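You operate a simulated robot arm through the tools that you are given. There is no shell and no other tool.

Carry out the task below with a simulated two-armed robot. There is one attempt and no reset: what you move stays moved.

TASK
Pick up the blue bottle from the top of the stand seat's cushion with one hand, pass it to the other hand and put it on the low shelf of the tester table. Set down upright: blue bottle.

It is judged by the outcome, as a careful person would: the job done as asked, and still so three seconds after it is handed in. It fails if anything else is knocked over, pushed out of place, dropped, spilled or broken.

THE ROBOT
Two 7-joint arms with two-finger parallel grippers on one trunk, on a base that moves. Base frame: it is fixed to the floor where the robot stands at the start and does not move with it; the origin is under the middle of the robot, x ahead of it, y to its left, z up; the surface under the hand at the start is at about z = 0.366. Readings come in m, degrees, newtons and seconds.
The left shoulder is at the start at [0.062, 0.197, 1.104], the right one opposite. Each reaches about 0.864 m from its shoulder. Places, roughly: low shelf of the tester table [0.6, -1, 0.4]. Payload 1.57 kg a hand.
The tool frame of a hand sits at the grasp point between the pads (the TCP): z along the fingers, y along the line on which they close. The tips reach 0.03 m beyond it. The gripper opens to 0.11 m. The fingers are 0.024 m wide and 0.012 m thick; the gripper's body (0.048 by 0.112 m) begins 0.078 m behind the TCP.
Orientation is that of the tool frame in the base frame, as [roll, pitch, yaw] about the fixed x, y, z axes, in that order (R = Rz(yaw) Ry(pitch) Rx(roll)). With the fingers straight down and closing along the base's y, the tool's x points along the base's -x, its y along +y and its z along -z.

THE INTERFACE
- The arms move only by the tool arm_command. It takes "left_deltas", "right_deltas" or both (then of equal length, played together; a hand with none holds still); each is a list of rows, each an object of numbers (a shift or turn left out is 0, a gripper value left out holds the last): "dx", "dy", "dz": the shift along the tool's x, y, z in m; "rx", "ry", "rz": the turn, a rotation vector about the tool's x, y, z in degrees; "jaw": the gripper command, from -1 (fully open) to 1 (shut), values between in proportion. In form: [{"dx": .., "dy": .., "dz": .., "rx": .., "ry": .., "rz": .., "jaw": ..}, ...]. A call has 1 to 20 rows; each row shifts and turns the commanded pose from where the row before left it, along the tool's axes as they then stand. Each row takes 0.2 s and may step no farther than 0.05 m and 8.6 degrees from the row before; otherwise, or with a gripper value out of range, the whole call is refused. Where a pose cannot be reached the arm comes as near as it can. A force on the tool above 40 N (or 10 N above the force at the start of the call, whichever is more), or a blocked arm, ends the call early, and 0.2 s more pass. The fingers move at their own pace (about 0.072 m/s each) and stop on an object; they squeeze with about 24 N. The grip force told is the motor's: it shows also when the fingers shut on nothing. Time passes only in rows, and 0.2 s behind the last, so rows that do not move let the fingers close. It gives the time, the measured TCP pose, the force on the tool (base axes), the opening and the grip force at its end, in the units of the frame above (readings bear some noise), with the torque about the TCP (base axes, N m) and any sound that the robot's microphone picked up.
- Cameras (640 x 400 px; columns grow to the right, rows downward): "scene" is now at [0.088, -0.0447, 1.6793]; the picture's right is [-0.62, -0.78, 0.00], its down [-0.67, 0.53, -0.51] and it looks along [0.40, -0.32, -0.86] (base axes); focal length 259 px, centre (320, 200). "left" rides on the left gripper at [0.07, -0.016, -0.141] in its tool frame; the picture's right is [0.23, 0.97, 0.00], its down [-0.85, 0.20, -0.48] and it looks along [-0.47, 0.11, 0.88] (tool axes); focal length 222 px, centre (320, 200). "right" rides on the right gripper at [0.07, 0.016, -0.141] in its tool frame; the picture's right is [-0.23, 0.97, 0.00], its down [-0.85, -0.20, -0.48] and it looks along [-0.47, -0.11, 0.88] (tool axes); focal length 222 px, centre (320, 200). There is no depth. A picture from a camera that has moved, and an enlarged one, comes with that camera's place and axes in the base frame and with its lens.
- capture(camera): a new picture of that camera. No time passes.
- move_column(by): slides the trunk up (or, below 0, down) by that many m; the arms and the scene camera ride with it, the base frame stays. It gives what a move gives, with no picture.
- roll_base(legs): drives the robot by 1 to 6 legs, each [ahead, left, turn to the left] in m, m and degrees, along the robot's own axes; the way and the turn of a leg run together, so that a leg with both is an arc; at most 1.5 m and 180 degrees a leg. The arms and the cameras ride along, it lands a little off, and it stops where it bumps. It gives what a move gives.
- head_to(pan, tilt): turns the head with the scene camera to pan (to the left, within 86 degrees either way) and tilt (down, from -29 to 69), counted from straight ahead of the robot. It gives what a move gives.
- enlarge(camera, box): a new picture of the part [left, top, right, bottom] of that camera's present view, enlarged. No time passes.
- sign_off(): hands the job in; it is judged then, once.

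Nothing tells you exact positions but the pictures and the camera data. Unless the task says otherwise, let go and move clear before handing in.

The tools are called after "Call:" as a command line: name --argument value ..., lists and objects as JSON in quotes. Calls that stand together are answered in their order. arm_command: Moves the arms, as the interface text tells. Its arguments: {"type":"object","properties":{"left_deltas":{"type":"array"},"right_deltas":{"type":"array"}},"required":[]} The other tools are called the same way: move_column (by) moves the trunk up or down; roll_base (legs) drives the base; head_to (pan, tilt) turns the head that bears the scene camera; capture (camera) takes a picture; enlarge (camera, box) takes an enlarged picture of a part of a camera's view; sign_off () hands the job in.

At the start:

```text
clock: 0.0
left_eef_pos: [0.4869, 0.0547, 1.0666]
left_tool_rot: [-180.0, -0.1, -180.0]
left_wrist_force: [0.0, 0.7, -0.5]
left_moment: [-0.01, 0.03, 0.01]
left_opening: 0.11
left_grasp_force: 0.0
right_eef_pos: [0.3965, -0.2142, 1.0758]
right_tool_rot: [179.9, -0.2, -180.0]
right_wrist_force: [-0.3, 0.5, -0.2]
right_moment: [0.01, 0.0, 0.01]
right_opening: 0.1099
right_grasp_force: 0.1
trunk travel left (down, up): [-0.7, 0.29]
robot x, y, heading: [-0.0013, 0.0001, -0.2]
head pan, tilt (commanded): [-38.6, 58.9]
```

scene: 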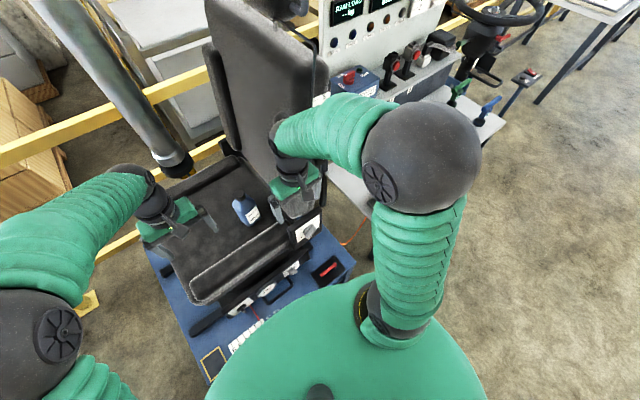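
right: 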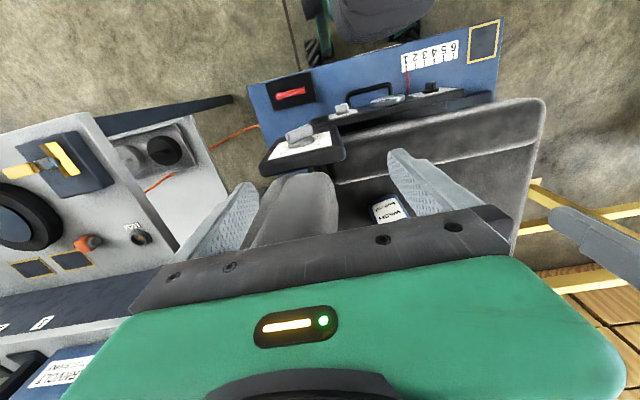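
left: 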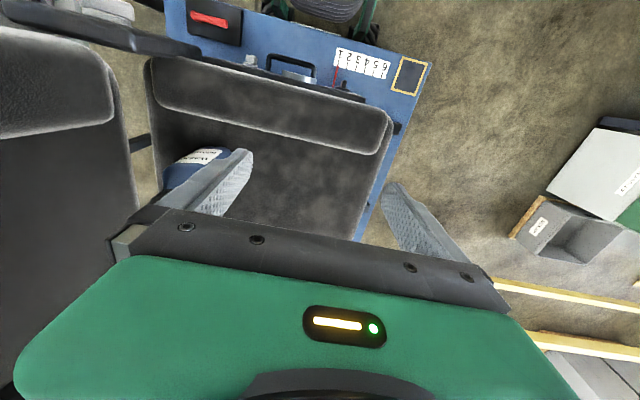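

I see the blue bottle on the dark seat cushion between the two hands, and the tester table off to the right. I'll zoom in on the bottle in each camera to triangulate it.

Call:
enlarge --camera "scene" --box '[140, 120, 360, 300]'

Call:
enlarge --camera "right" --box '[300, 120, 480, 260]'

Call:
enlarge --camera "left" --box '[120, 60, 300, 220]'

```text
2.22 times, centred on (250, 210) of scene
camera zoom: at [0.088, -0.0447, 1.6793], right [-0.62, -0.78, 0.0], down [-0.67, 0.53, -0.51], along [0.4, -0.32, -0.86], focal length 576 px, centre (476, 178)
```

zoom: 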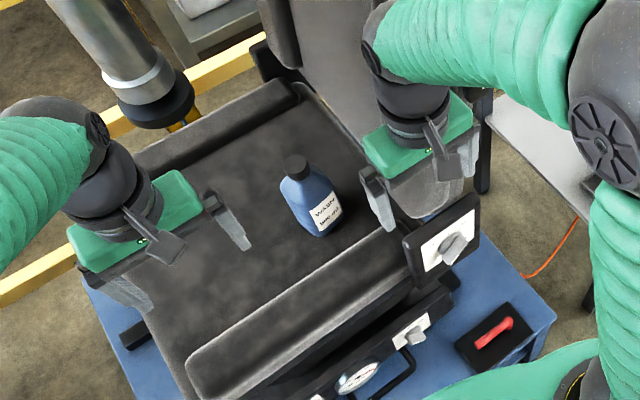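

```text
2.86 times, centred on (390, 190) of right
camera zoom: at [0.3258, -0.1992, 1.2172], right [0.23, 0.97, 0.0], down [0.86, -0.2, 0.48], along [0.47, -0.11, -0.88], focal length 635 px, centre (120, 229)
```

zoom: 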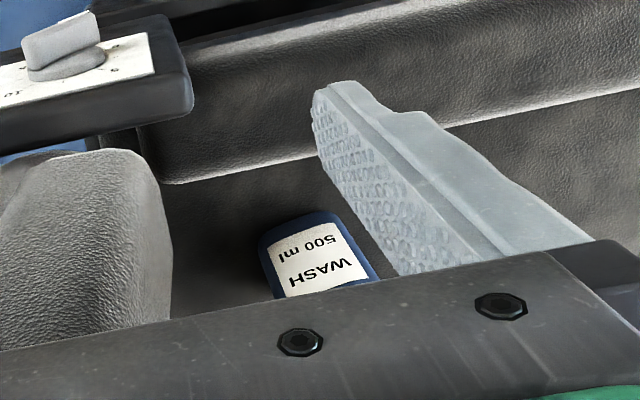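

```text
2.50 times, centred on (210, 140) of left
camera zoom: at [0.4176, 0.0391, 1.2075], right [-0.23, 0.97, 0.0], down [0.86, 0.2, 0.48], along [0.47, 0.11, -0.88], focal length 555 px, centre (595, 350)
```

zoom: 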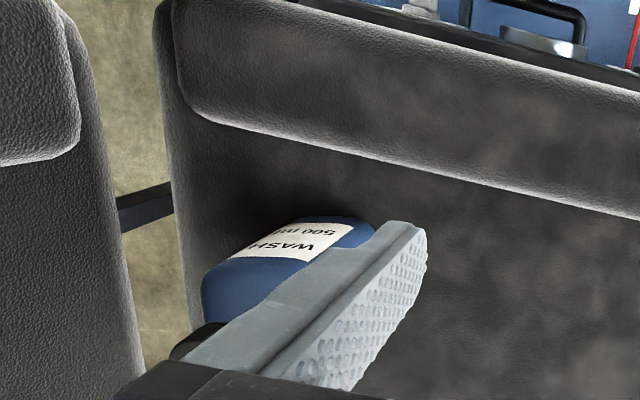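

The views agree: label centre is near [0.568, -0.123, 0.86], so the bottle spans about z 0.80–0.975 on the cushion. Next I'll turn the head to inspect the tester table and its low shelf.

Call:
head_to --pan -70 --tilt 40

Call:
capture --camera "scene"

```text
clock: 1.0
left_eef_pos: [0.4872, 0.0547, 1.0657]
left_tool_rot: [-180.0, 0.0, 179.9]
left_wrist_force: [0.7, 0.2, 0.1]
left_moment: [0.01, 0.02, -0.01]
left_opening: 0.1099
left_grasp_force: 0.0
right_eef_pos: [0.3947, -0.2151, 1.0752]
right_tool_rot: [-180.0, 0.0, -180.0]
right_wrist_force: [0.2, -0.3, -0.2]
right_moment: [0.02, 0.01, 0.01]
right_opening: 0.11
right_grasp_force: 0.1
trunk travel left (down, up): [-0.7, 0.29]
robot x, y, heading: [-0.0026, -0.0028, 0.1]
head pan, tilt (commanded): [-70.0, 40.0]
```

```text
taken
camera scene: at [0.064, -0.0822, 1.7048], right [-0.94, -0.34, 0.0], down [-0.22, 0.6, -0.76], along [0.26, -0.72, -0.64], focal length 259 px, centre (320, 200)
```

scene: 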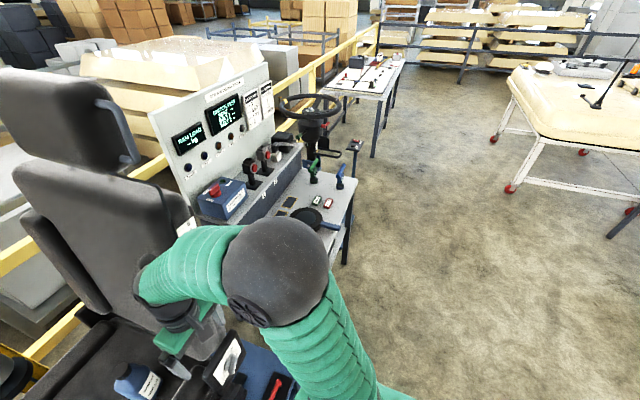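

The tester table, with its console, joysticks and steering wheel, is just past the seat's backrest. I'll zoom in on it for detail.

Call:
enlarge --camera "scene" --box '[140, 60, 400, 270]'

Call:
head_to --pan -80 --tilt 60

Call:
capture --camera "scene"

```text
1.90 times, centred on (270, 165) of scene
camera zoom: at [0.064, -0.0822, 1.7048], right [-0.94, -0.34, 0.0], down [-0.22, 0.6, -0.76], along [0.26, -0.72, -0.64], focal length 494 px, centre (415, 267)
```

zoom: 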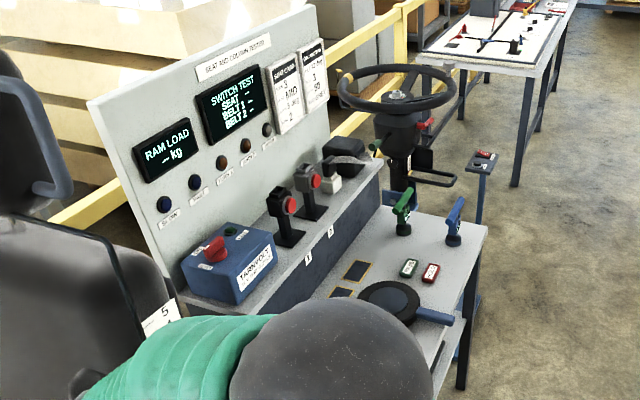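

```text
clock: 1.8
left_eef_pos: [0.4857, 0.0558, 1.0658]
left_tool_rot: [180.0, -0.1, -180.0]
left_wrist_force: [-0.4, -0.1, 0.4]
left_moment: [0.0, -0.02, -0.04]
left_opening: 0.1098
left_grasp_force: 0.0
right_eef_pos: [0.3947, -0.2155, 1.077]
right_tool_rot: [-180.0, 0.0, -179.9]
right_wrist_force: [0.4, 0.0, -0.6]
right_moment: [0.0, -0.01, 0.0]
right_opening: 0.1101
right_grasp_force: 0.0
trunk travel left (down, up): [-0.7, 0.29]
robot x, y, heading: [0.001, 0.0039, -0.3]
head pan, tilt (commanded): [-80.0, 60.0]
```

```text
taken
camera scene: at [0.0466, -0.0681, 1.6782], right [-0.98, -0.17, 0.0], down [-0.15, 0.85, -0.5], along [0.09, -0.49, -0.87], focal length 259 px, centre (320, 200)
```

scene: 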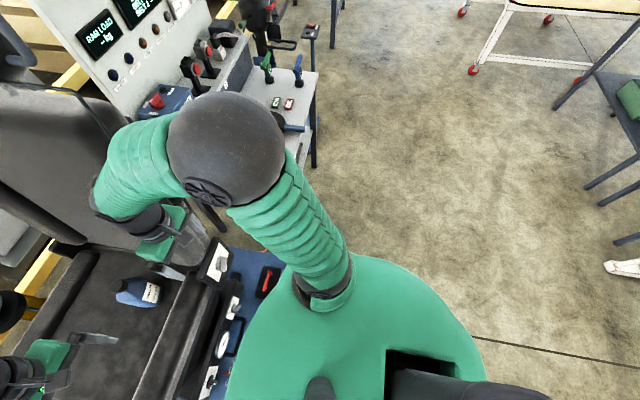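

The low shelf sits under the table top, and the right arm hides part of it for now. I'll pick the bottle with the left hand from above first, so I'm turning the head back and moving the left hand part of the way for a closer look.

Call:
arm_command --left_deltas '[{"dx": -0.008, "dy": -0.04}, {"dx": -0.008, "dy": -0.04}, {"dx": -0.008, "dy": -0.04}, {"dx": -0.008, "dy": -0.03}]'

Call:
head_to --pan -20 --tilt 58

Call:
capture --camera "left"

Call:
capture --camera "scene"

```text
clock: 2.8
left_eef_pos: [0.5223, -0.0937, 1.0685]
left_tool_rot: [-179.9, 0.2, -179.8]
left_wrist_force: [-0.2, -0.8, 1.0]
left_moment: [-0.02, 0.01, -0.01]
left_opening: 0.11
left_grasp_force: 0.0
right_eef_pos: [0.3946, -0.2167, 1.0767]
right_tool_rot: [-180.0, -0.1, 180.0]
right_wrist_force: [-0.2, 0.6, -0.5]
right_moment: [0.04, 0.0, -0.02]
right_opening: 0.1101
right_grasp_force: 0.0
trunk travel left (down, up): [-0.7, 0.29]
robot x, y, heading: [0.0008, 0.0028, -0.0]
head pan, tilt (commanded): [-80.0, 60.0]
```

```text
clock: 4.1
left_eef_pos: [0.5231, -0.0916, 1.0655]
left_tool_rot: [179.9, 0.0, -179.6]
left_wrist_force: [0.3, -0.3, 0.5]
left_moment: [0.03, 0.01, 0.0]
left_opening: 0.1101
left_grasp_force: 0.2
right_eef_pos: [0.3947, -0.2155, 1.0754]
right_tool_rot: [179.8, -0.1, 179.9]
right_wrist_force: [0.6, 0.2, -0.2]
right_moment: [-0.01, 0.0, -0.01]
right_opening: 0.1101
right_grasp_force: 0.1
trunk travel left (down, up): [-0.7, 0.29]
robot x, y, heading: [-0.0027, 0.0007, 0.0]
head pan, tilt (commanded): [-20.0, 58.0]
```

```text
taken
camera left: at [0.4518, -0.1084, 1.2064], right [-0.23, 0.97, 0.0], down [0.85, 0.2, 0.48], along [0.47, 0.11, -0.88], focal length 222 px, centre (320, 200)
```

left: 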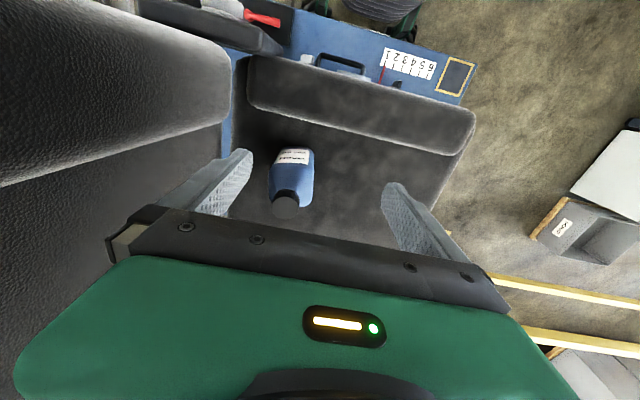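

```text
taken
camera scene: at [0.1, -0.0269, 1.6802], right [-0.34, -0.94, 0.0], down [-0.8, 0.29, -0.53], along [0.5, -0.18, -0.85], focal length 259 px, centre (320, 200)
```

scene: 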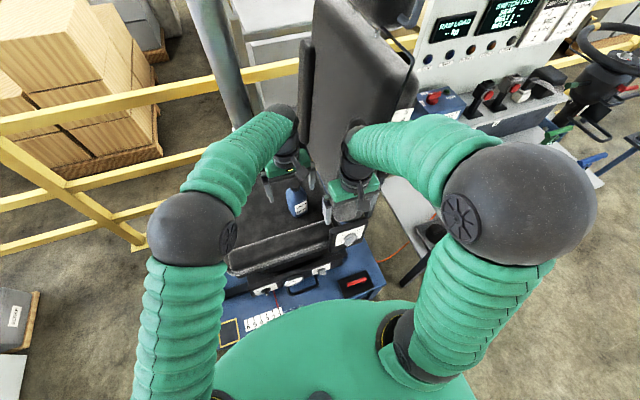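

Call:
enlarge --camera "left" --box '[230, 120, 370, 230]'

Call:
enlarge --camera "scene" --box '[220, 110, 400, 260]'

Call:
capture --camera "right"

```text
3.64 times, centred on (300, 175) of left
camera zoom: at [0.4518, -0.1084, 1.2064], right [-0.23, 0.97, 0.0], down [0.85, 0.2, 0.48], along [0.47, 0.11, -0.88], focal length 808 px, centre (393, 291)
```

zoom: 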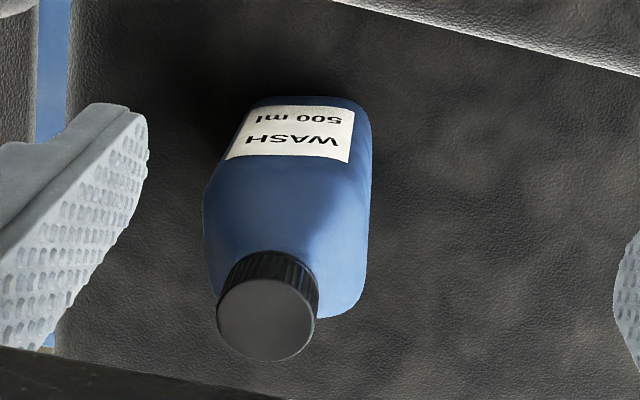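

```text
2.67 times, centred on (310, 185) of scene
camera zoom: at [0.1, -0.0269, 1.6802], right [-0.34, -0.94, 0.0], down [-0.8, 0.29, -0.53], along [0.5, -0.18, -0.85], focal length 691 px, centre (347, 240)
```

zoom: 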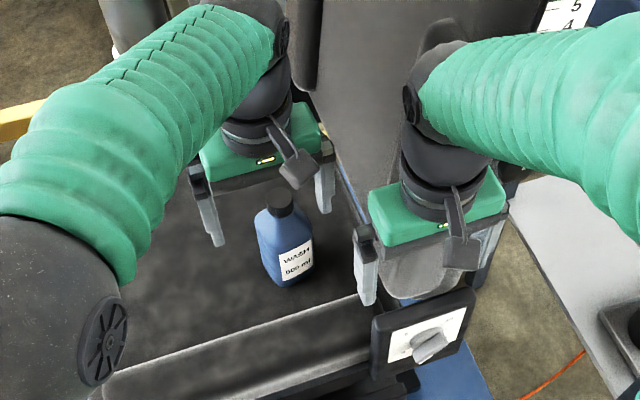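

```text
taken
camera right: at [0.3247, -0.1998, 1.2171], right [0.23, 0.97, 0.0], down [0.86, -0.2, 0.48], along [0.47, -0.11, -0.88], focal length 222 px, centre (320, 200)
```

right: 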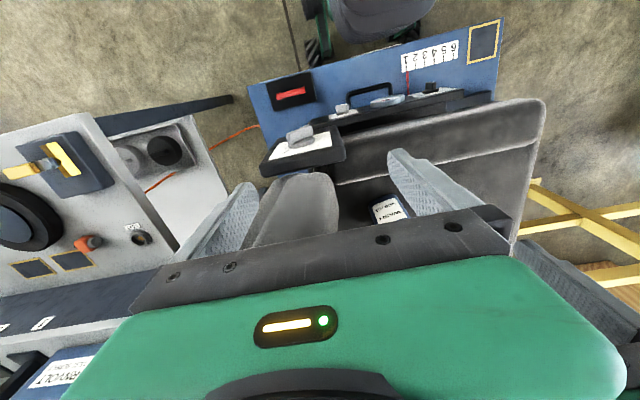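

Putting the cap and label views together, the bottle axis is at about (0.598, -0.118), turned roughly 12° anticlockwise, with the cushion at z ≈ 0.80 and the cap top at ≈ 0.975. I'll bring the left hand over it, match that turn and check before going down.

Call:
arm_command --left_deltas '[{"dx": -0.025, "dy": -0.009}, {"dx": -0.025, "dy": -0.009}, {"dx": -0.025, "dy": -0.008}, {"rz": -6}, {"rz": -6}, {}]'

Call:
capture --camera "left"

Call:
enlarge --camera "scene" --box '[220, 110, 400, 260]'

Call:
enlarge --camera "left" --box '[240, 150, 400, 250]'

```text
clock: 5.5
left_eef_pos: [0.593, -0.1157, 1.0688]
left_tool_rot: [-180.0, 0.2, -167.7]
left_wrist_force: [-0.1, -1.0, 0.0]
left_moment: [0.01, 0.02, -0.01]
left_opening: 0.1099
left_grasp_force: 0.1
left hand out of reach, approached as far as the arm can: row 3
right_eef_pos: [0.3948, -0.2156, 1.0759]
right_tool_rot: [179.9, -0.1, -180.0]
right_wrist_force: [-0.4, 0.1, -0.1]
right_moment: [0.01, 0.0, -0.02]
right_opening: 0.1098
right_grasp_force: 0.1
trunk travel left (down, up): [-0.7, 0.29]
robot x, y, heading: [-0.003, 0.0018, 0.1]
head pan, tilt (commanded): [-20.0, 58.0]
```

```text
taken
camera left: at [0.5273, -0.1459, 1.2102], right [-0.43, 0.9, 0.0], down [0.79, 0.38, 0.48], along [0.43, 0.21, -0.88], focal length 222 px, centre (320, 200)
```

left: 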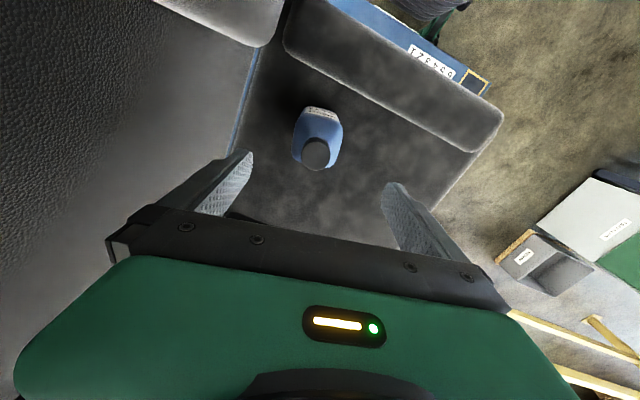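

```text
2.67 times, centred on (310, 185) of scene
camera zoom: at [0.1009, -0.027, 1.6807], right [-0.34, -0.94, 0.0], down [-0.8, 0.29, -0.53], along [0.5, -0.18, -0.85], focal length 691 px, centre (347, 240)
```

zoom: 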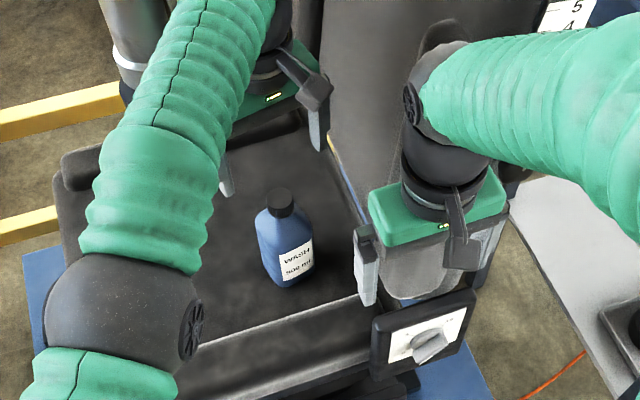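

```text
4.00 times, centred on (320, 200) of left
camera zoom: at [0.5273, -0.1459, 1.2102], right [-0.43, 0.9, 0.0], down [0.79, 0.38, 0.48], along [0.43, 0.21, -0.88], focal length 888 px, centre (320, 200)
```

zoom: 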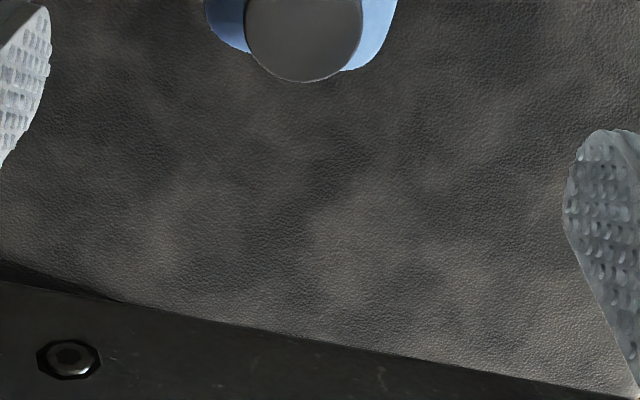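

The hand is now right over the cap, which fits at about (0.595, -0.118, 0.977), and the jaw line matches the bottle. I'll come down in small steps and watch for reach limits or contact.

Call:
arm_command --left_deltas '[{"dz": 0.02, "dx": -0.002, "dy": -0.002}, {"dz": 0.02}, {"dz": 0.02}, {"dz": 0.02}, {}]'

Call:
capture --camera "left"

Call:
enlarge --camera "scene" --box '[220, 110, 400, 260]'

```text
clock: 6.7
left_eef_pos: [0.5975, -0.1162, 0.991]
left_tool_rot: [-179.7, 0.5, -167.3]
left_wrist_force: [-0.5, 0.6, -0.3]
left_moment: [0.01, 0.01, 0.04]
left_opening: 0.11
left_grasp_force: 0.2
right_eef_pos: [0.3956, -0.2147, 1.0774]
right_tool_rot: [179.8, 0.0, 179.9]
right_wrist_force: [0.0, 0.0, -0.4]
right_moment: [-0.01, -0.03, -0.01]
right_opening: 0.11
right_grasp_force: 0.1
trunk travel left (down, up): [-0.7, 0.29]
robot x, y, heading: [0.0028, 0.0016, -0.1]
head pan, tilt (commanded): [-20.0, 58.0]
```

```text
taken
camera left: at [0.5319, -0.1468, 1.1324], right [-0.43, 0.9, -0.01], down [0.79, 0.38, 0.48], along [0.44, 0.21, -0.88], focal length 222 px, centre (320, 200)
```

left: 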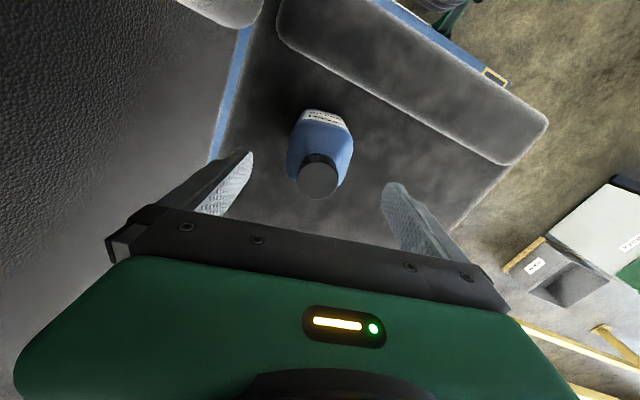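

```text
2.67 times, centred on (310, 185) of scene
camera zoom: at [0.1008, -0.0271, 1.681], right [-0.34, -0.94, 0.0], down [-0.8, 0.29, -0.53], along [0.5, -0.18, -0.85], focal length 691 px, centre (347, 240)
```

zoom: 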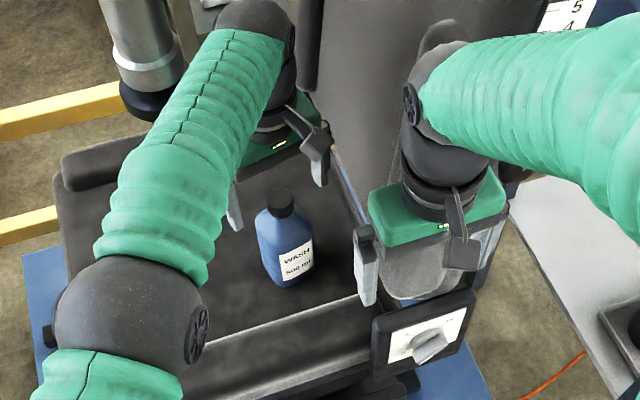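

Alignment still looks right, with the cap centred between the open fingers. I'll lower the remaining 8 cm or so to grip the top of the bottle's body.

Call:
arm_command --left_deltas '[{"dz": 0.02, "dx": 0.002}, {"dz": 0.02}, {"dz": 0.02}, {"dz": 0.02}, {}]'

Call:
capture --camera "left"

Call:
enlarge --camera "scene" --box '[240, 130, 360, 220]'

Call:
capture --camera "right"

```text
clock: 7.9
left_eef_pos: [0.5969, -0.112, 0.9107]
left_tool_rot: [-179.6, 0.4, -166.8]
left_wrist_force: [-0.1, 0.1, 0.1]
left_moment: [-0.01, -0.03, 0.04]
left_opening: 0.11
left_grasp_force: 0.1
right_eef_pos: [0.3952, -0.2166, 1.0777]
right_tool_rot: [180.0, 0.1, -180.0]
right_wrist_force: [0.0, 1.1, 0.2]
right_moment: [-0.02, 0.01, 0.0]
right_opening: 0.11
right_grasp_force: 0.0
trunk travel left (down, up): [-0.7, 0.29]
robot x, y, heading: [-0.0012, 0.0008, -0.2]
head pan, tilt (commanded): [-20.0, 58.0]
```

```text
taken
camera left: at [0.5314, -0.1432, 1.0531], right [-0.44, 0.9, -0.01], down [0.78, 0.39, 0.48], along [0.44, 0.21, -0.87], focal length 222 px, centre (320, 200)
```

left: 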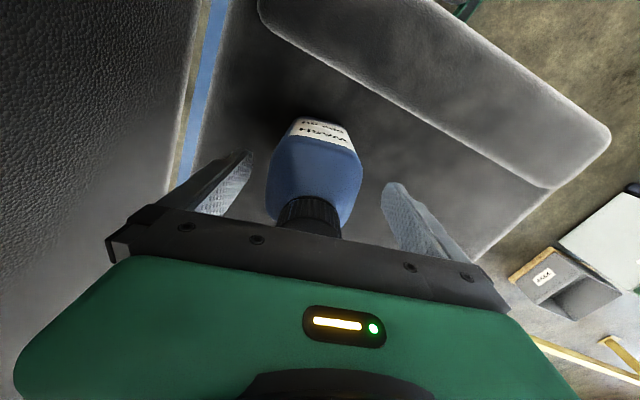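

```text
4.44 times, centred on (300, 175) of scene
camera zoom: at [0.1004, -0.0271, 1.6809], right [-0.34, -0.94, 0.0], down [-0.8, 0.29, -0.53], along [0.5, -0.18, -0.85], focal length 1152 px, centre (409, 311)
```

zoom: 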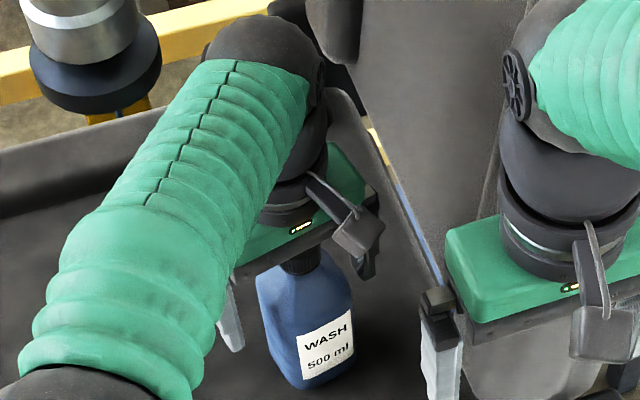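

```text
taken
camera right: at [0.3246, -0.1998, 1.2179], right [0.23, 0.97, 0.0], down [0.86, -0.2, 0.48], along [0.47, -0.11, -0.88], focal length 222 px, centre (320, 200)
```

right: 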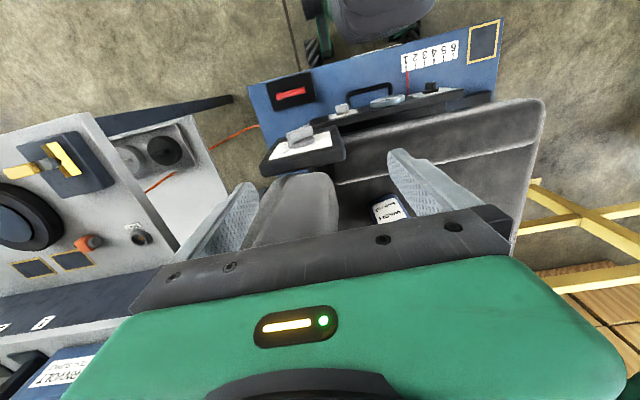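

The bottle sits evenly between the fingers, and the hand body clears the cap. I'll close the left gripper on it now.

Call:
arm_command --left_deltas '[{"dy": -0.004, "jaw": 0}, {"jaw": 1}, {"jaw": 1}, {"jaw": 1}, {"jaw": 1}, {"jaw": 1}]'

Call:
capture --camera "left"

```text
clock: 9.3
left_eef_pos: [0.598, -0.1148, 0.9114]
left_tool_rot: [-179.6, 0.6, -166.7]
left_wrist_force: [6.8, -3.3, 21.1]
left_moment: [0.14, -0.14, -0.09]
left_opening: 0.065
left_grasp_force: 23.9
right_eef_pos: [0.393, -0.2169, 1.0763]
right_tool_rot: [179.9, 0.2, 180.0]
right_wrist_force: [0.2, -0.4, -0.3]
right_moment: [0.02, -0.01, 0.0]
right_opening: 0.11
right_grasp_force: 0.1
trunk travel left (down, up): [-0.7, 0.29]
robot x, y, heading: [0.0032, -0.0003, -0.3]
head pan, tilt (commanded): [-20.0, 58.0]
```

```text
taken
camera left: at [0.5323, -0.1458, 1.0531], right [-0.45, 0.9, -0.01], down [0.78, 0.39, 0.49], along [0.44, 0.21, -0.87], focal length 222 px, centre (320, 200)
```

left: 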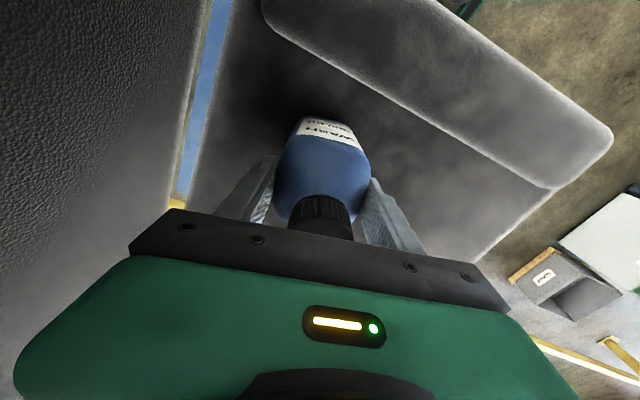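

The grip registers at 0.065 m opening with about 21 N pushing up, perhaps because the fingers partly meet the sloping shoulder. I'll lift a little and check the bottle follows without slipping.

Call:
arm_command --left_deltas '[{"dz": -0.005}, {"dz": -0.01}, {"dz": -0.01}, {}]'

Call:
capture --camera "left"

Call:
enlarge --camera "scene" --box '[240, 130, 360, 220]'

```text
clock: 10.3
left_eef_pos: [0.5974, -0.1122, 0.9217]
left_tool_rot: [179.6, -0.4, -166.7]
left_wrist_force: [0.4, 0.3, -5.2]
left_moment: [0.01, -0.01, 0.0]
left_opening: 0.0648
left_grasp_force: 23.8
right_eef_pos: [0.3949, -0.2158, 1.0723]
right_tool_rot: [179.9, -0.1, 180.0]
right_wrist_force: [-0.1, -0.7, 0.4]
right_moment: [0.02, 0.01, -0.01]
right_opening: 0.1102
right_grasp_force: 0.2
trunk travel left (down, up): [-0.7, 0.29]
robot x, y, heading: [0.003, 0.0021, 0.1]
head pan, tilt (commanded): [-20.0, 58.0]
```

```text
taken
camera left: at [0.5342, -0.1448, 1.0639], right [-0.45, 0.9, 0.01], down [0.79, 0.39, 0.47], along [0.42, 0.22, -0.88], focal length 222 px, centre (320, 200)
```

left: 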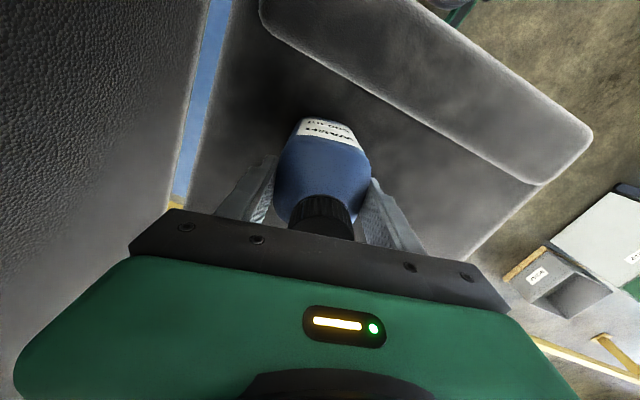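

```text
4.44 times, centred on (300, 175) of scene
camera zoom: at [0.1015, -0.0273, 1.677], right [-0.34, -0.94, 0.0], down [-0.8, 0.29, -0.53], along [0.5, -0.18, -0.85], focal length 1152 px, centre (409, 311)
```

zoom: 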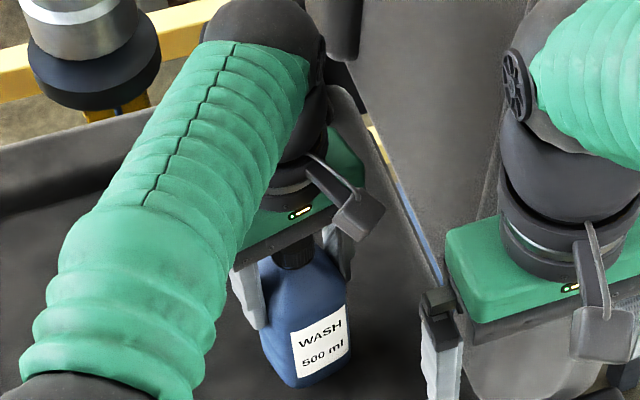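

The bottle came up with the hand (about 5 N of weight) and hasn't moved in the grip. I'll raise the trunk to clear the seat, then check both sides before backing away.

Call:
move_column --by 0.2

Call:
head_to --pan 86 --tilt 45

Call:
capture --camera "scene"

Call:
head_to --pan -86 --tilt 45

Call:
capture --camera "scene"

Call:
capture --camera "left"

```text
clock: 12.5
left_eef_pos: [0.5977, -0.1123, 1.1228]
left_tool_rot: [179.4, -0.4, -166.6]
left_wrist_force: [-0.5, 0.0, -5.4]
left_moment: [0.0, -0.04, -0.01]
left_opening: 0.0647
left_grasp_force: 23.8
right_eef_pos: [0.395, -0.2165, 1.2757]
right_tool_rot: [179.8, -0.1, 180.0]
right_wrist_force: [-0.5, 0.0, 0.0]
right_moment: [0.01, 0.03, 0.0]
right_opening: 0.11
right_grasp_force: 0.1
trunk travel left (down, up): [-0.9, 0.09]
robot x, y, heading: [-0.0001, 0.0032, 0.1]
head pan, tilt (commanded): [-20.0, 58.0]
```

```text
clock: 14.3
left_eef_pos: [0.5997, -0.1148, 1.1313]
left_tool_rot: [-180.0, 0.0, -166.7]
left_wrist_force: [0.1, -0.3, -5.1]
left_moment: [0.01, -0.03, 0.02]
left_opening: 0.065
left_grasp_force: 23.9
right_eef_pos: [0.3959, -0.2157, 1.2768]
right_tool_rot: [179.9, 0.1, 179.9]
right_wrist_force: [0.3, -0.6, 0.2]
right_moment: [-0.01, -0.02, 0.01]
right_opening: 0.1098
right_grasp_force: 0.0
trunk travel left (down, up): [-0.9, 0.09]
robot x, y, heading: [0.0005, -0.0013, 0.1]
head pan, tilt (commanded): [85.9, 45.0]
```

```text
taken
camera scene: at [0.0434, 0.0771, 1.8985], right [1.0, -0.07, 0.0], down [-0.05, -0.7, -0.71], along [0.05, 0.71, -0.71], focal length 259 px, centre (320, 200)
```

scene: 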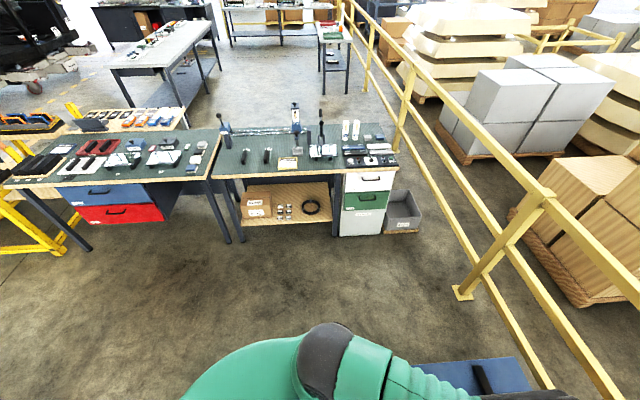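

```text
clock: 16.9
left_eef_pos: [0.5991, -0.1152, 1.1293]
left_tool_rot: [179.8, 0.0, -166.8]
left_wrist_force: [-0.4, 0.8, -5.4]
left_moment: [0.0, -0.03, 0.02]
left_opening: 0.0649
left_grasp_force: 23.8
right_eef_pos: [0.3954, -0.2165, 1.2762]
right_tool_rot: [179.9, 0.1, 179.9]
right_wrist_force: [-0.8, -0.6, -0.4]
right_moment: [0.0, 0.01, -0.01]
right_opening: 0.1101
right_grasp_force: 0.2
trunk travel left (down, up): [-0.9, 0.09]
robot x, y, heading: [0.0004, 0.0013, 0.3]
head pan, tilt (commanded): [-85.9, 45.0]
```

```text
taken
camera scene: at [0.0434, -0.0853, 1.8974], right [-1.0, -0.07, 0.0], down [-0.05, 0.71, -0.71], along [0.05, -0.7, -0.71], focal length 259 px, centre (320, 200)
```

scene: 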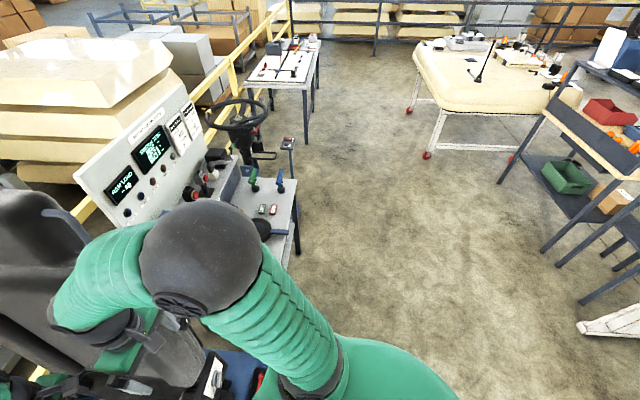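

```text
taken
camera left: at [0.5353, -0.1461, 1.2709], right [-0.44, 0.9, 0.0], down [0.79, 0.39, 0.48], along [0.43, 0.21, -0.88], focal length 222 px, centre (320, 200)
```

left: 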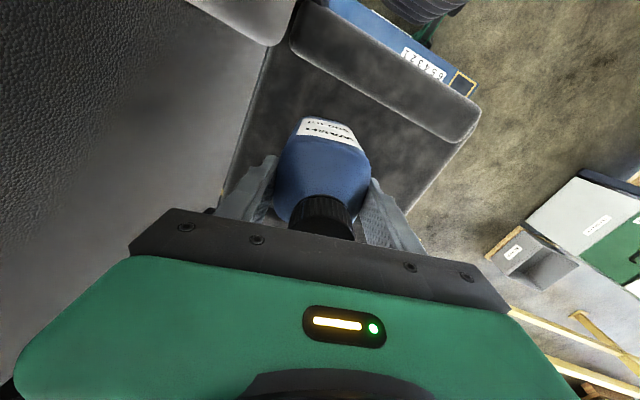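

The floor to the right is clear, and the nearest furniture behind is around x = -1.7. I'll back the robot away from the seat by 0.5 m.

Call:
roll_base --legs '[[-0.5, 0, 0]]'

Call:
head_to --pan -55 --tilt 45

Call:
capture --camera "scene"

Call:
capture --camera "left"

```text
clock: 19.9
left_eef_pos: [0.0961, -0.1179, 1.1261]
left_tool_rot: [179.8, -0.2, -167.4]
left_wrist_force: [0.7, 0.1, -5.4]
left_moment: [-0.03, 0.03, 0.01]
left_opening: 0.0648
left_grasp_force: 24.5
right_eef_pos: [-0.1088, -0.2177, 1.2746]
right_tool_rot: [179.9, -0.1, 179.3]
right_wrist_force: [-0.3, -0.4, -0.3]
right_moment: [0.03, 0.04, -0.01]
right_opening: 0.11
right_grasp_force: 0.1
trunk travel left (down, up): [-0.9, 0.09]
robot x, y, heading: [-0.5034, 0.0053, -0.8]
head pan, tilt (commanded): [-85.9, 45.0]
```

```text
clock: 20.8
left_eef_pos: [0.0955, -0.1135, 1.1284]
left_tool_rot: [179.8, -0.1, -166.9]
left_wrist_force: [0.6, -0.4, -4.7]
left_moment: [0.01, 0.01, 0.0]
left_opening: 0.0645
left_grasp_force: 23.7
right_eef_pos: [-0.1149, -0.2173, 1.2767]
right_tool_rot: [179.9, 0.1, 179.3]
right_wrist_force: [0.8, -0.5, 0.4]
right_moment: [0.06, 0.03, 0.03]
right_opening: 0.11
right_grasp_force: 0.0
trunk travel left (down, up): [-0.9, 0.09]
robot x, y, heading: [-0.5084, 0.0021, -0.7]
head pan, tilt (commanded): [-55.0, 45.0]
```

```text
taken
camera scene: at [-0.4223, -0.0686, 1.8968], right [-0.83, -0.56, 0.0], down [-0.4, 0.59, -0.71], along [0.4, -0.58, -0.71], focal length 259 px, centre (320, 200)
```

scene: 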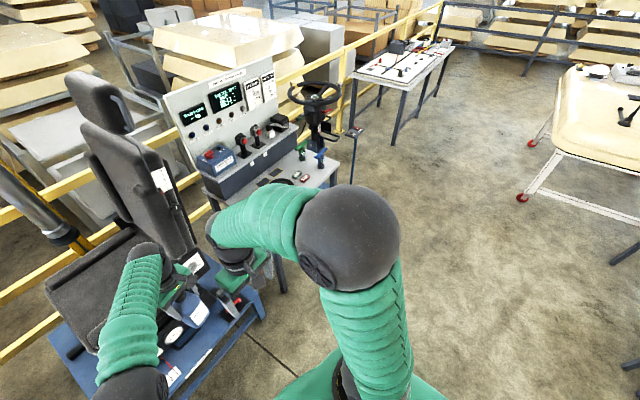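

```text
taken
camera left: at [0.0307, -0.1445, 1.2699], right [-0.44, 0.9, 0.0], down [0.79, 0.39, 0.48], along [0.43, 0.22, -0.88], focal length 222 px, centre (320, 200)
```

left: 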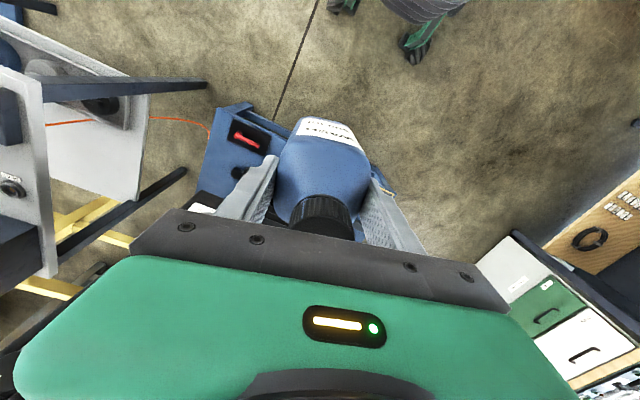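

I can see the whole table now: an open low shelf under the top, facing this aisle. I'll slide right to stand in front of it and look at the shelf from there.

Call:
roll_base --legs '[[0, -0.95, 0.7]]'

Call:
head_to --pan 0 --tilt 45

Call:
capture --camera "scene"

Call:
capture --camera "right"

```text
clock: 25.9
left_eef_pos: [0.087, -1.0724, 1.1314]
left_tool_rot: [-179.8, 0.0, -166.6]
left_wrist_force: [-0.3, 0.1, -4.9]
left_moment: [0.0, -0.03, 0.01]
left_opening: 0.0648
left_grasp_force: 24.0
right_eef_pos: [-0.1239, -1.1774, 1.2781]
right_tool_rot: [-179.9, 0.2, 179.6]
right_wrist_force: [0.3, -0.6, 0.0]
right_moment: [0.0, -0.01, 0.01]
right_opening: 0.1103
right_grasp_force: 0.1
trunk travel left (down, up): [-0.9, 0.09]
robot x, y, heading: [-0.5146, -0.9644, -0.4]
head pan, tilt (commanded): [-55.0, 45.0]
```

```text
clock: 27.1
left_eef_pos: [0.086, -1.0748, 1.1315]
left_tool_rot: [179.9, 0.2, -166.3]
left_wrist_force: [0.0, -0.5, -6.3]
left_moment: [0.01, -0.04, 0.03]
left_opening: 0.0644
left_grasp_force: 23.9
right_eef_pos: [-0.1252, -1.1827, 1.277]
right_tool_rot: [179.9, 0.2, 179.6]
right_wrist_force: [0.4, 0.5, -0.1]
right_moment: [0.0, 0.0, -0.01]
right_opening: 0.1101
right_grasp_force: 0.0
trunk travel left (down, up): [-0.9, 0.09]
robot x, y, heading: [-0.5165, -0.9633, -0.6]
head pan, tilt (commanded): [0.0, 45.0]
```

```text
taken
camera scene: at [-0.3962, -0.9683, 1.8976], right [-0.01, -1.0, 0.0], down [-0.71, 0.01, -0.7], along [0.7, -0.01, -0.71], focal length 259 px, centre (320, 200)
```

scene: 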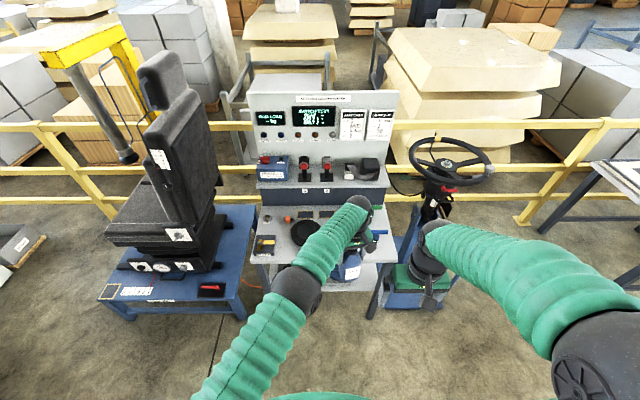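

```text
taken
camera right: at [-0.1963, -1.1654, 1.4187], right [0.23, 0.97, 0.0], down [0.85, -0.21, 0.48], along [0.47, -0.11, -0.88], focal length 222 px, centre (320, 200)
```

right: 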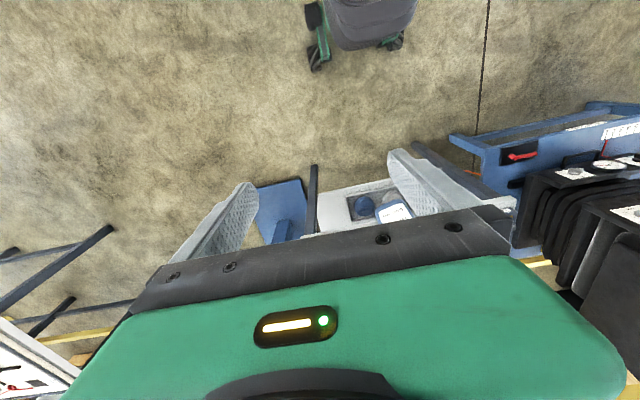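

I'm in front of the table. I'll zoom in, then lower the trunk so the head can see under the table top to the shelf.

Call:
enlarge --camera "scene" --box '[220, 180, 480, 340]'

Call:
move_column --by -0.5

Call:
head_to --pan 0 --tilt 40

Call:
capture --camera "scene"

Call:
capture --camera "right"

```text
2.46 times, centred on (350, 260) of scene
camera zoom: at [-0.3962, -0.9683, 1.8976], right [-0.01, -1.0, 0.0], down [-0.71, 0.01, -0.7], along [0.7, -0.01, -0.71], focal length 638 px, centre (246, 52)
```

zoom: 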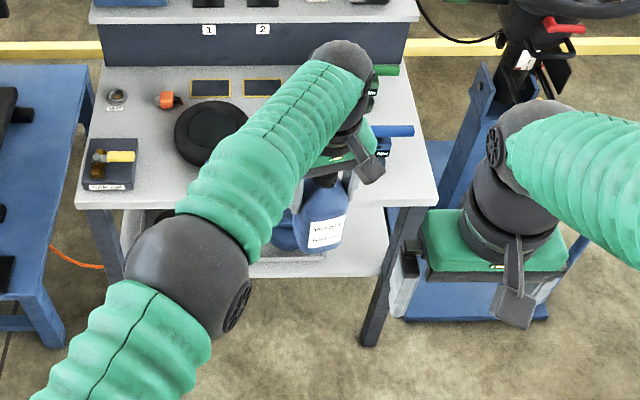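

```text
refused: -0.5 is not a number from -0.4 to 0.4
```

```text
clock: 27.8
left_eef_pos: [0.0871, -1.0755, 1.1319]
left_tool_rot: [180.0, 0.2, -166.4]
left_wrist_force: [-0.5, 0.3, -5.6]
left_moment: [0.01, -0.01, -0.03]
left_opening: 0.0647
left_grasp_force: 24.2
right_eef_pos: [-0.1253, -1.1807, 1.2782]
right_tool_rot: [179.9, 0.2, 179.5]
right_wrist_force: [0.1, 0.7, -0.2]
right_moment: [0.01, -0.03, 0.02]
right_opening: 0.11
right_grasp_force: 0.1
trunk travel left (down, up): [-0.9, 0.09]
robot x, y, heading: [-0.5168, -0.9645, -0.4]
head pan, tilt (commanded): [0.0, 40.0]
```

```text
taken
camera scene: at [-0.3925, -0.9679, 1.9047], right [-0.01, -1.0, 0.0], down [-0.65, 0.01, -0.76], along [0.76, -0.01, -0.65], focal length 259 px, centre (320, 200)
```

scene: 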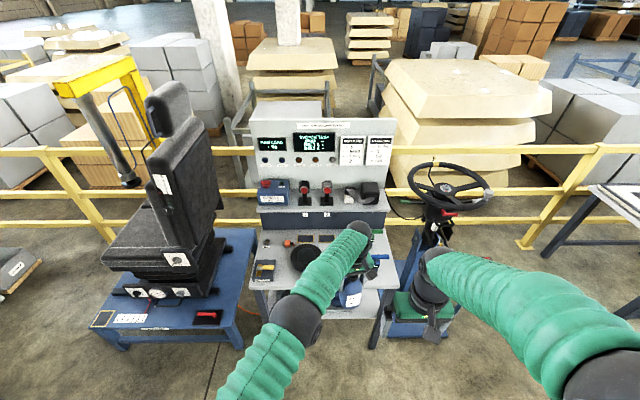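

```text
taken
camera right: at [-0.1963, -1.1644, 1.4188], right [0.23, 0.97, 0.0], down [0.85, -0.21, 0.48], along [0.47, -0.11, -0.88], focal length 222 px, centre (320, 200)
```

right: 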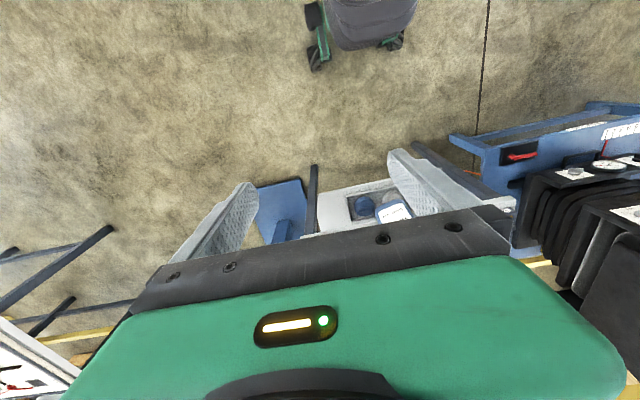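

The low shelf's front edge is near x = 0.31, about flush with the top, and some items are already on it. I'll lower the trunk within its limit per call and look straight in.

Call:
move_column --by -0.35

Call:
head_to --pan 0 --tilt 38

Call:
capture --camera "scene"

Call:
capture --camera "right"

Call:
capture --camera "left"

```text
clock: 31.2
left_eef_pos: [0.0851, -1.0748, 0.7796]
left_tool_rot: [179.9, 0.1, -166.4]
left_wrist_force: [0.4, 0.0, -4.4]
left_moment: [0.0, 0.01, 0.0]
left_opening: 0.0649
left_grasp_force: 24.1
right_eef_pos: [-0.1266, -1.1806, 0.9265]
right_tool_rot: [180.0, 0.2, 179.6]
right_wrist_force: [-1.1, -0.9, 0.3]
right_moment: [0.01, -0.01, -0.01]
right_opening: 0.1099
right_grasp_force: 0.0
trunk travel left (down, up): [-0.55, 0.44]
robot x, y, heading: [-0.5153, -0.9624, -0.8]
head pan, tilt (commanded): [0.0, 40.0]
```

```text
clock: 31.8
left_eef_pos: [0.0855, -1.0749, 0.7796]
left_tool_rot: [179.9, 0.0, -166.4]
left_wrist_force: [0.6, -0.4, -5.6]
left_moment: [-0.02, -0.02, -0.03]
left_opening: 0.0648
left_grasp_force: 24.2
right_eef_pos: [-0.1268, -1.1804, 0.9265]
right_tool_rot: [179.9, 0.2, 179.6]
right_wrist_force: [0.4, -0.6, 0.2]
right_moment: [-0.01, -0.01, -0.02]
right_opening: 0.1102
right_grasp_force: 0.1
trunk travel left (down, up): [-0.55, 0.44]
robot x, y, heading: [-0.5115, -0.9593, -0.8]
head pan, tilt (commanded): [0.0, 38.0]
```

```text
taken
camera scene: at [-0.3923, -0.9675, 1.5569], right [-0.01, -1.0, 0.0], down [-0.62, 0.01, -0.79], along [0.79, -0.01, -0.62], focal length 259 px, centre (320, 200)
```

scene: 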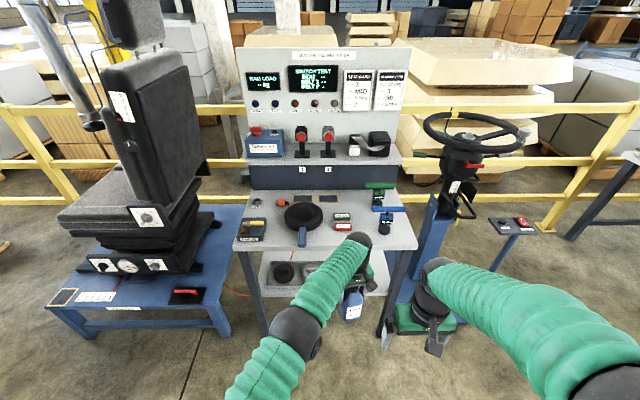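

```text
taken
camera right: at [-0.1968, -1.1643, 1.0679], right [0.23, 0.97, 0.0], down [0.85, -0.21, 0.48], along [0.47, -0.11, -0.88], focal length 222 px, centre (320, 200)
```

right: 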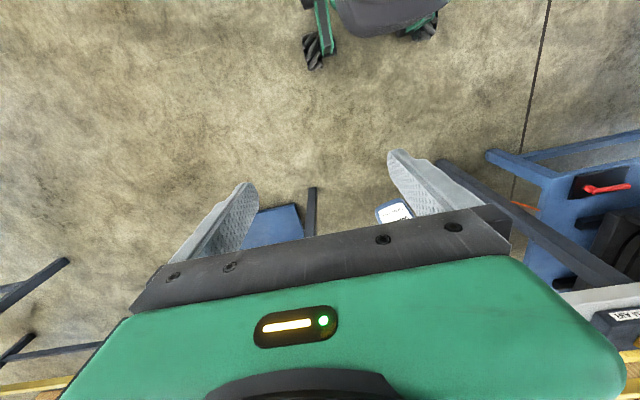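

```text
taken
camera left: at [0.0212, -1.1066, 0.9213], right [-0.45, 0.89, 0.0], down [0.78, 0.39, 0.48], along [0.43, 0.22, -0.88], focal length 222 px, centre (320, 200)
```

left: 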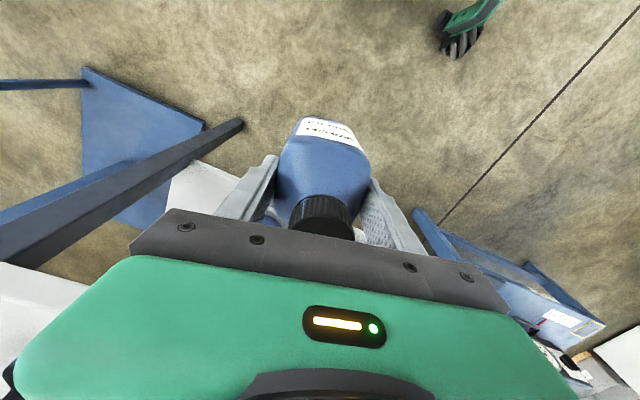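

I can see items on the shelf (a dark round one on the left and some small parts), but the left arm blocks the middle. I'll lower further for a flatter view.

Call:
move_column --by -0.2

Call:
head_to --pan 0 --tilt 38

Call:
capture --camera "scene"

Call:
enlarge --camera "scene" --box '[210, 160, 470, 330]'

```text
clock: 34.0
left_eef_pos: [0.0855, -1.0752, 0.5791]
left_tool_rot: [179.9, 0.2, -166.4]
left_wrist_force: [0.3, 0.1, -5.1]
left_moment: [-0.01, 0.0, -0.01]
left_opening: 0.0649
left_grasp_force: 24.1
right_eef_pos: [-0.1267, -1.1806, 0.7258]
right_tool_rot: [180.0, 0.2, 179.6]
right_wrist_force: [0.4, -0.1, -0.6]
right_moment: [-0.02, -0.01, -0.03]
right_opening: 0.1099
right_grasp_force: 0.1
trunk travel left (down, up): [-0.35, 0.64]
robot x, y, heading: [-0.5153, -0.962, -0.5]
head pan, tilt (commanded): [0.0, 38.0]
```

```text
clock: 34.6
left_eef_pos: [0.085, -1.0736, 0.5798]
left_tool_rot: [179.8, 0.0, -166.4]
left_wrist_force: [0.4, -0.5, -5.4]
left_moment: [-0.01, -0.03, -0.02]
left_opening: 0.065
left_grasp_force: 24.1
right_eef_pos: [-0.1256, -1.1821, 0.7261]
right_tool_rot: [180.0, 0.2, 179.6]
right_wrist_force: [-0.6, 0.5, -0.8]
right_moment: [-0.02, -0.01, 0.01]
right_opening: 0.1097
right_grasp_force: 0.1
trunk travel left (down, up): [-0.35, 0.64]
robot x, y, heading: [-0.515, -0.9673, -0.6]
head pan, tilt (commanded): [0.0, 38.0]
```

```text
taken
camera scene: at [-0.3929, -0.9673, 1.3568], right [-0.01, -1.0, 0.0], down [-0.62, 0.01, -0.79], along [0.79, -0.01, -0.62], focal length 259 px, centre (320, 200)
```

scene: 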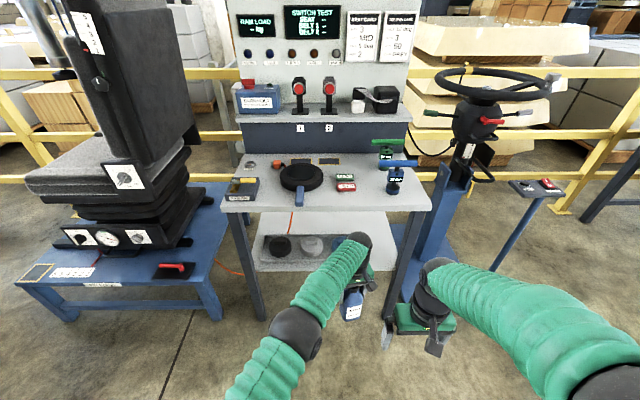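

```text
2.35 times, centred on (340, 245) of scene
camera zoom: at [-0.3929, -0.9673, 1.3568], right [-0.01, -1.0, 0.0], down [-0.62, 0.01, -0.79], along [0.79, -0.01, -0.62], focal length 610 px, centre (273, 94)
```

zoom: 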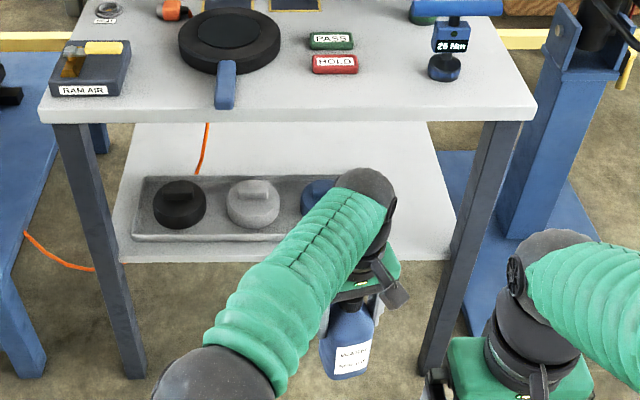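

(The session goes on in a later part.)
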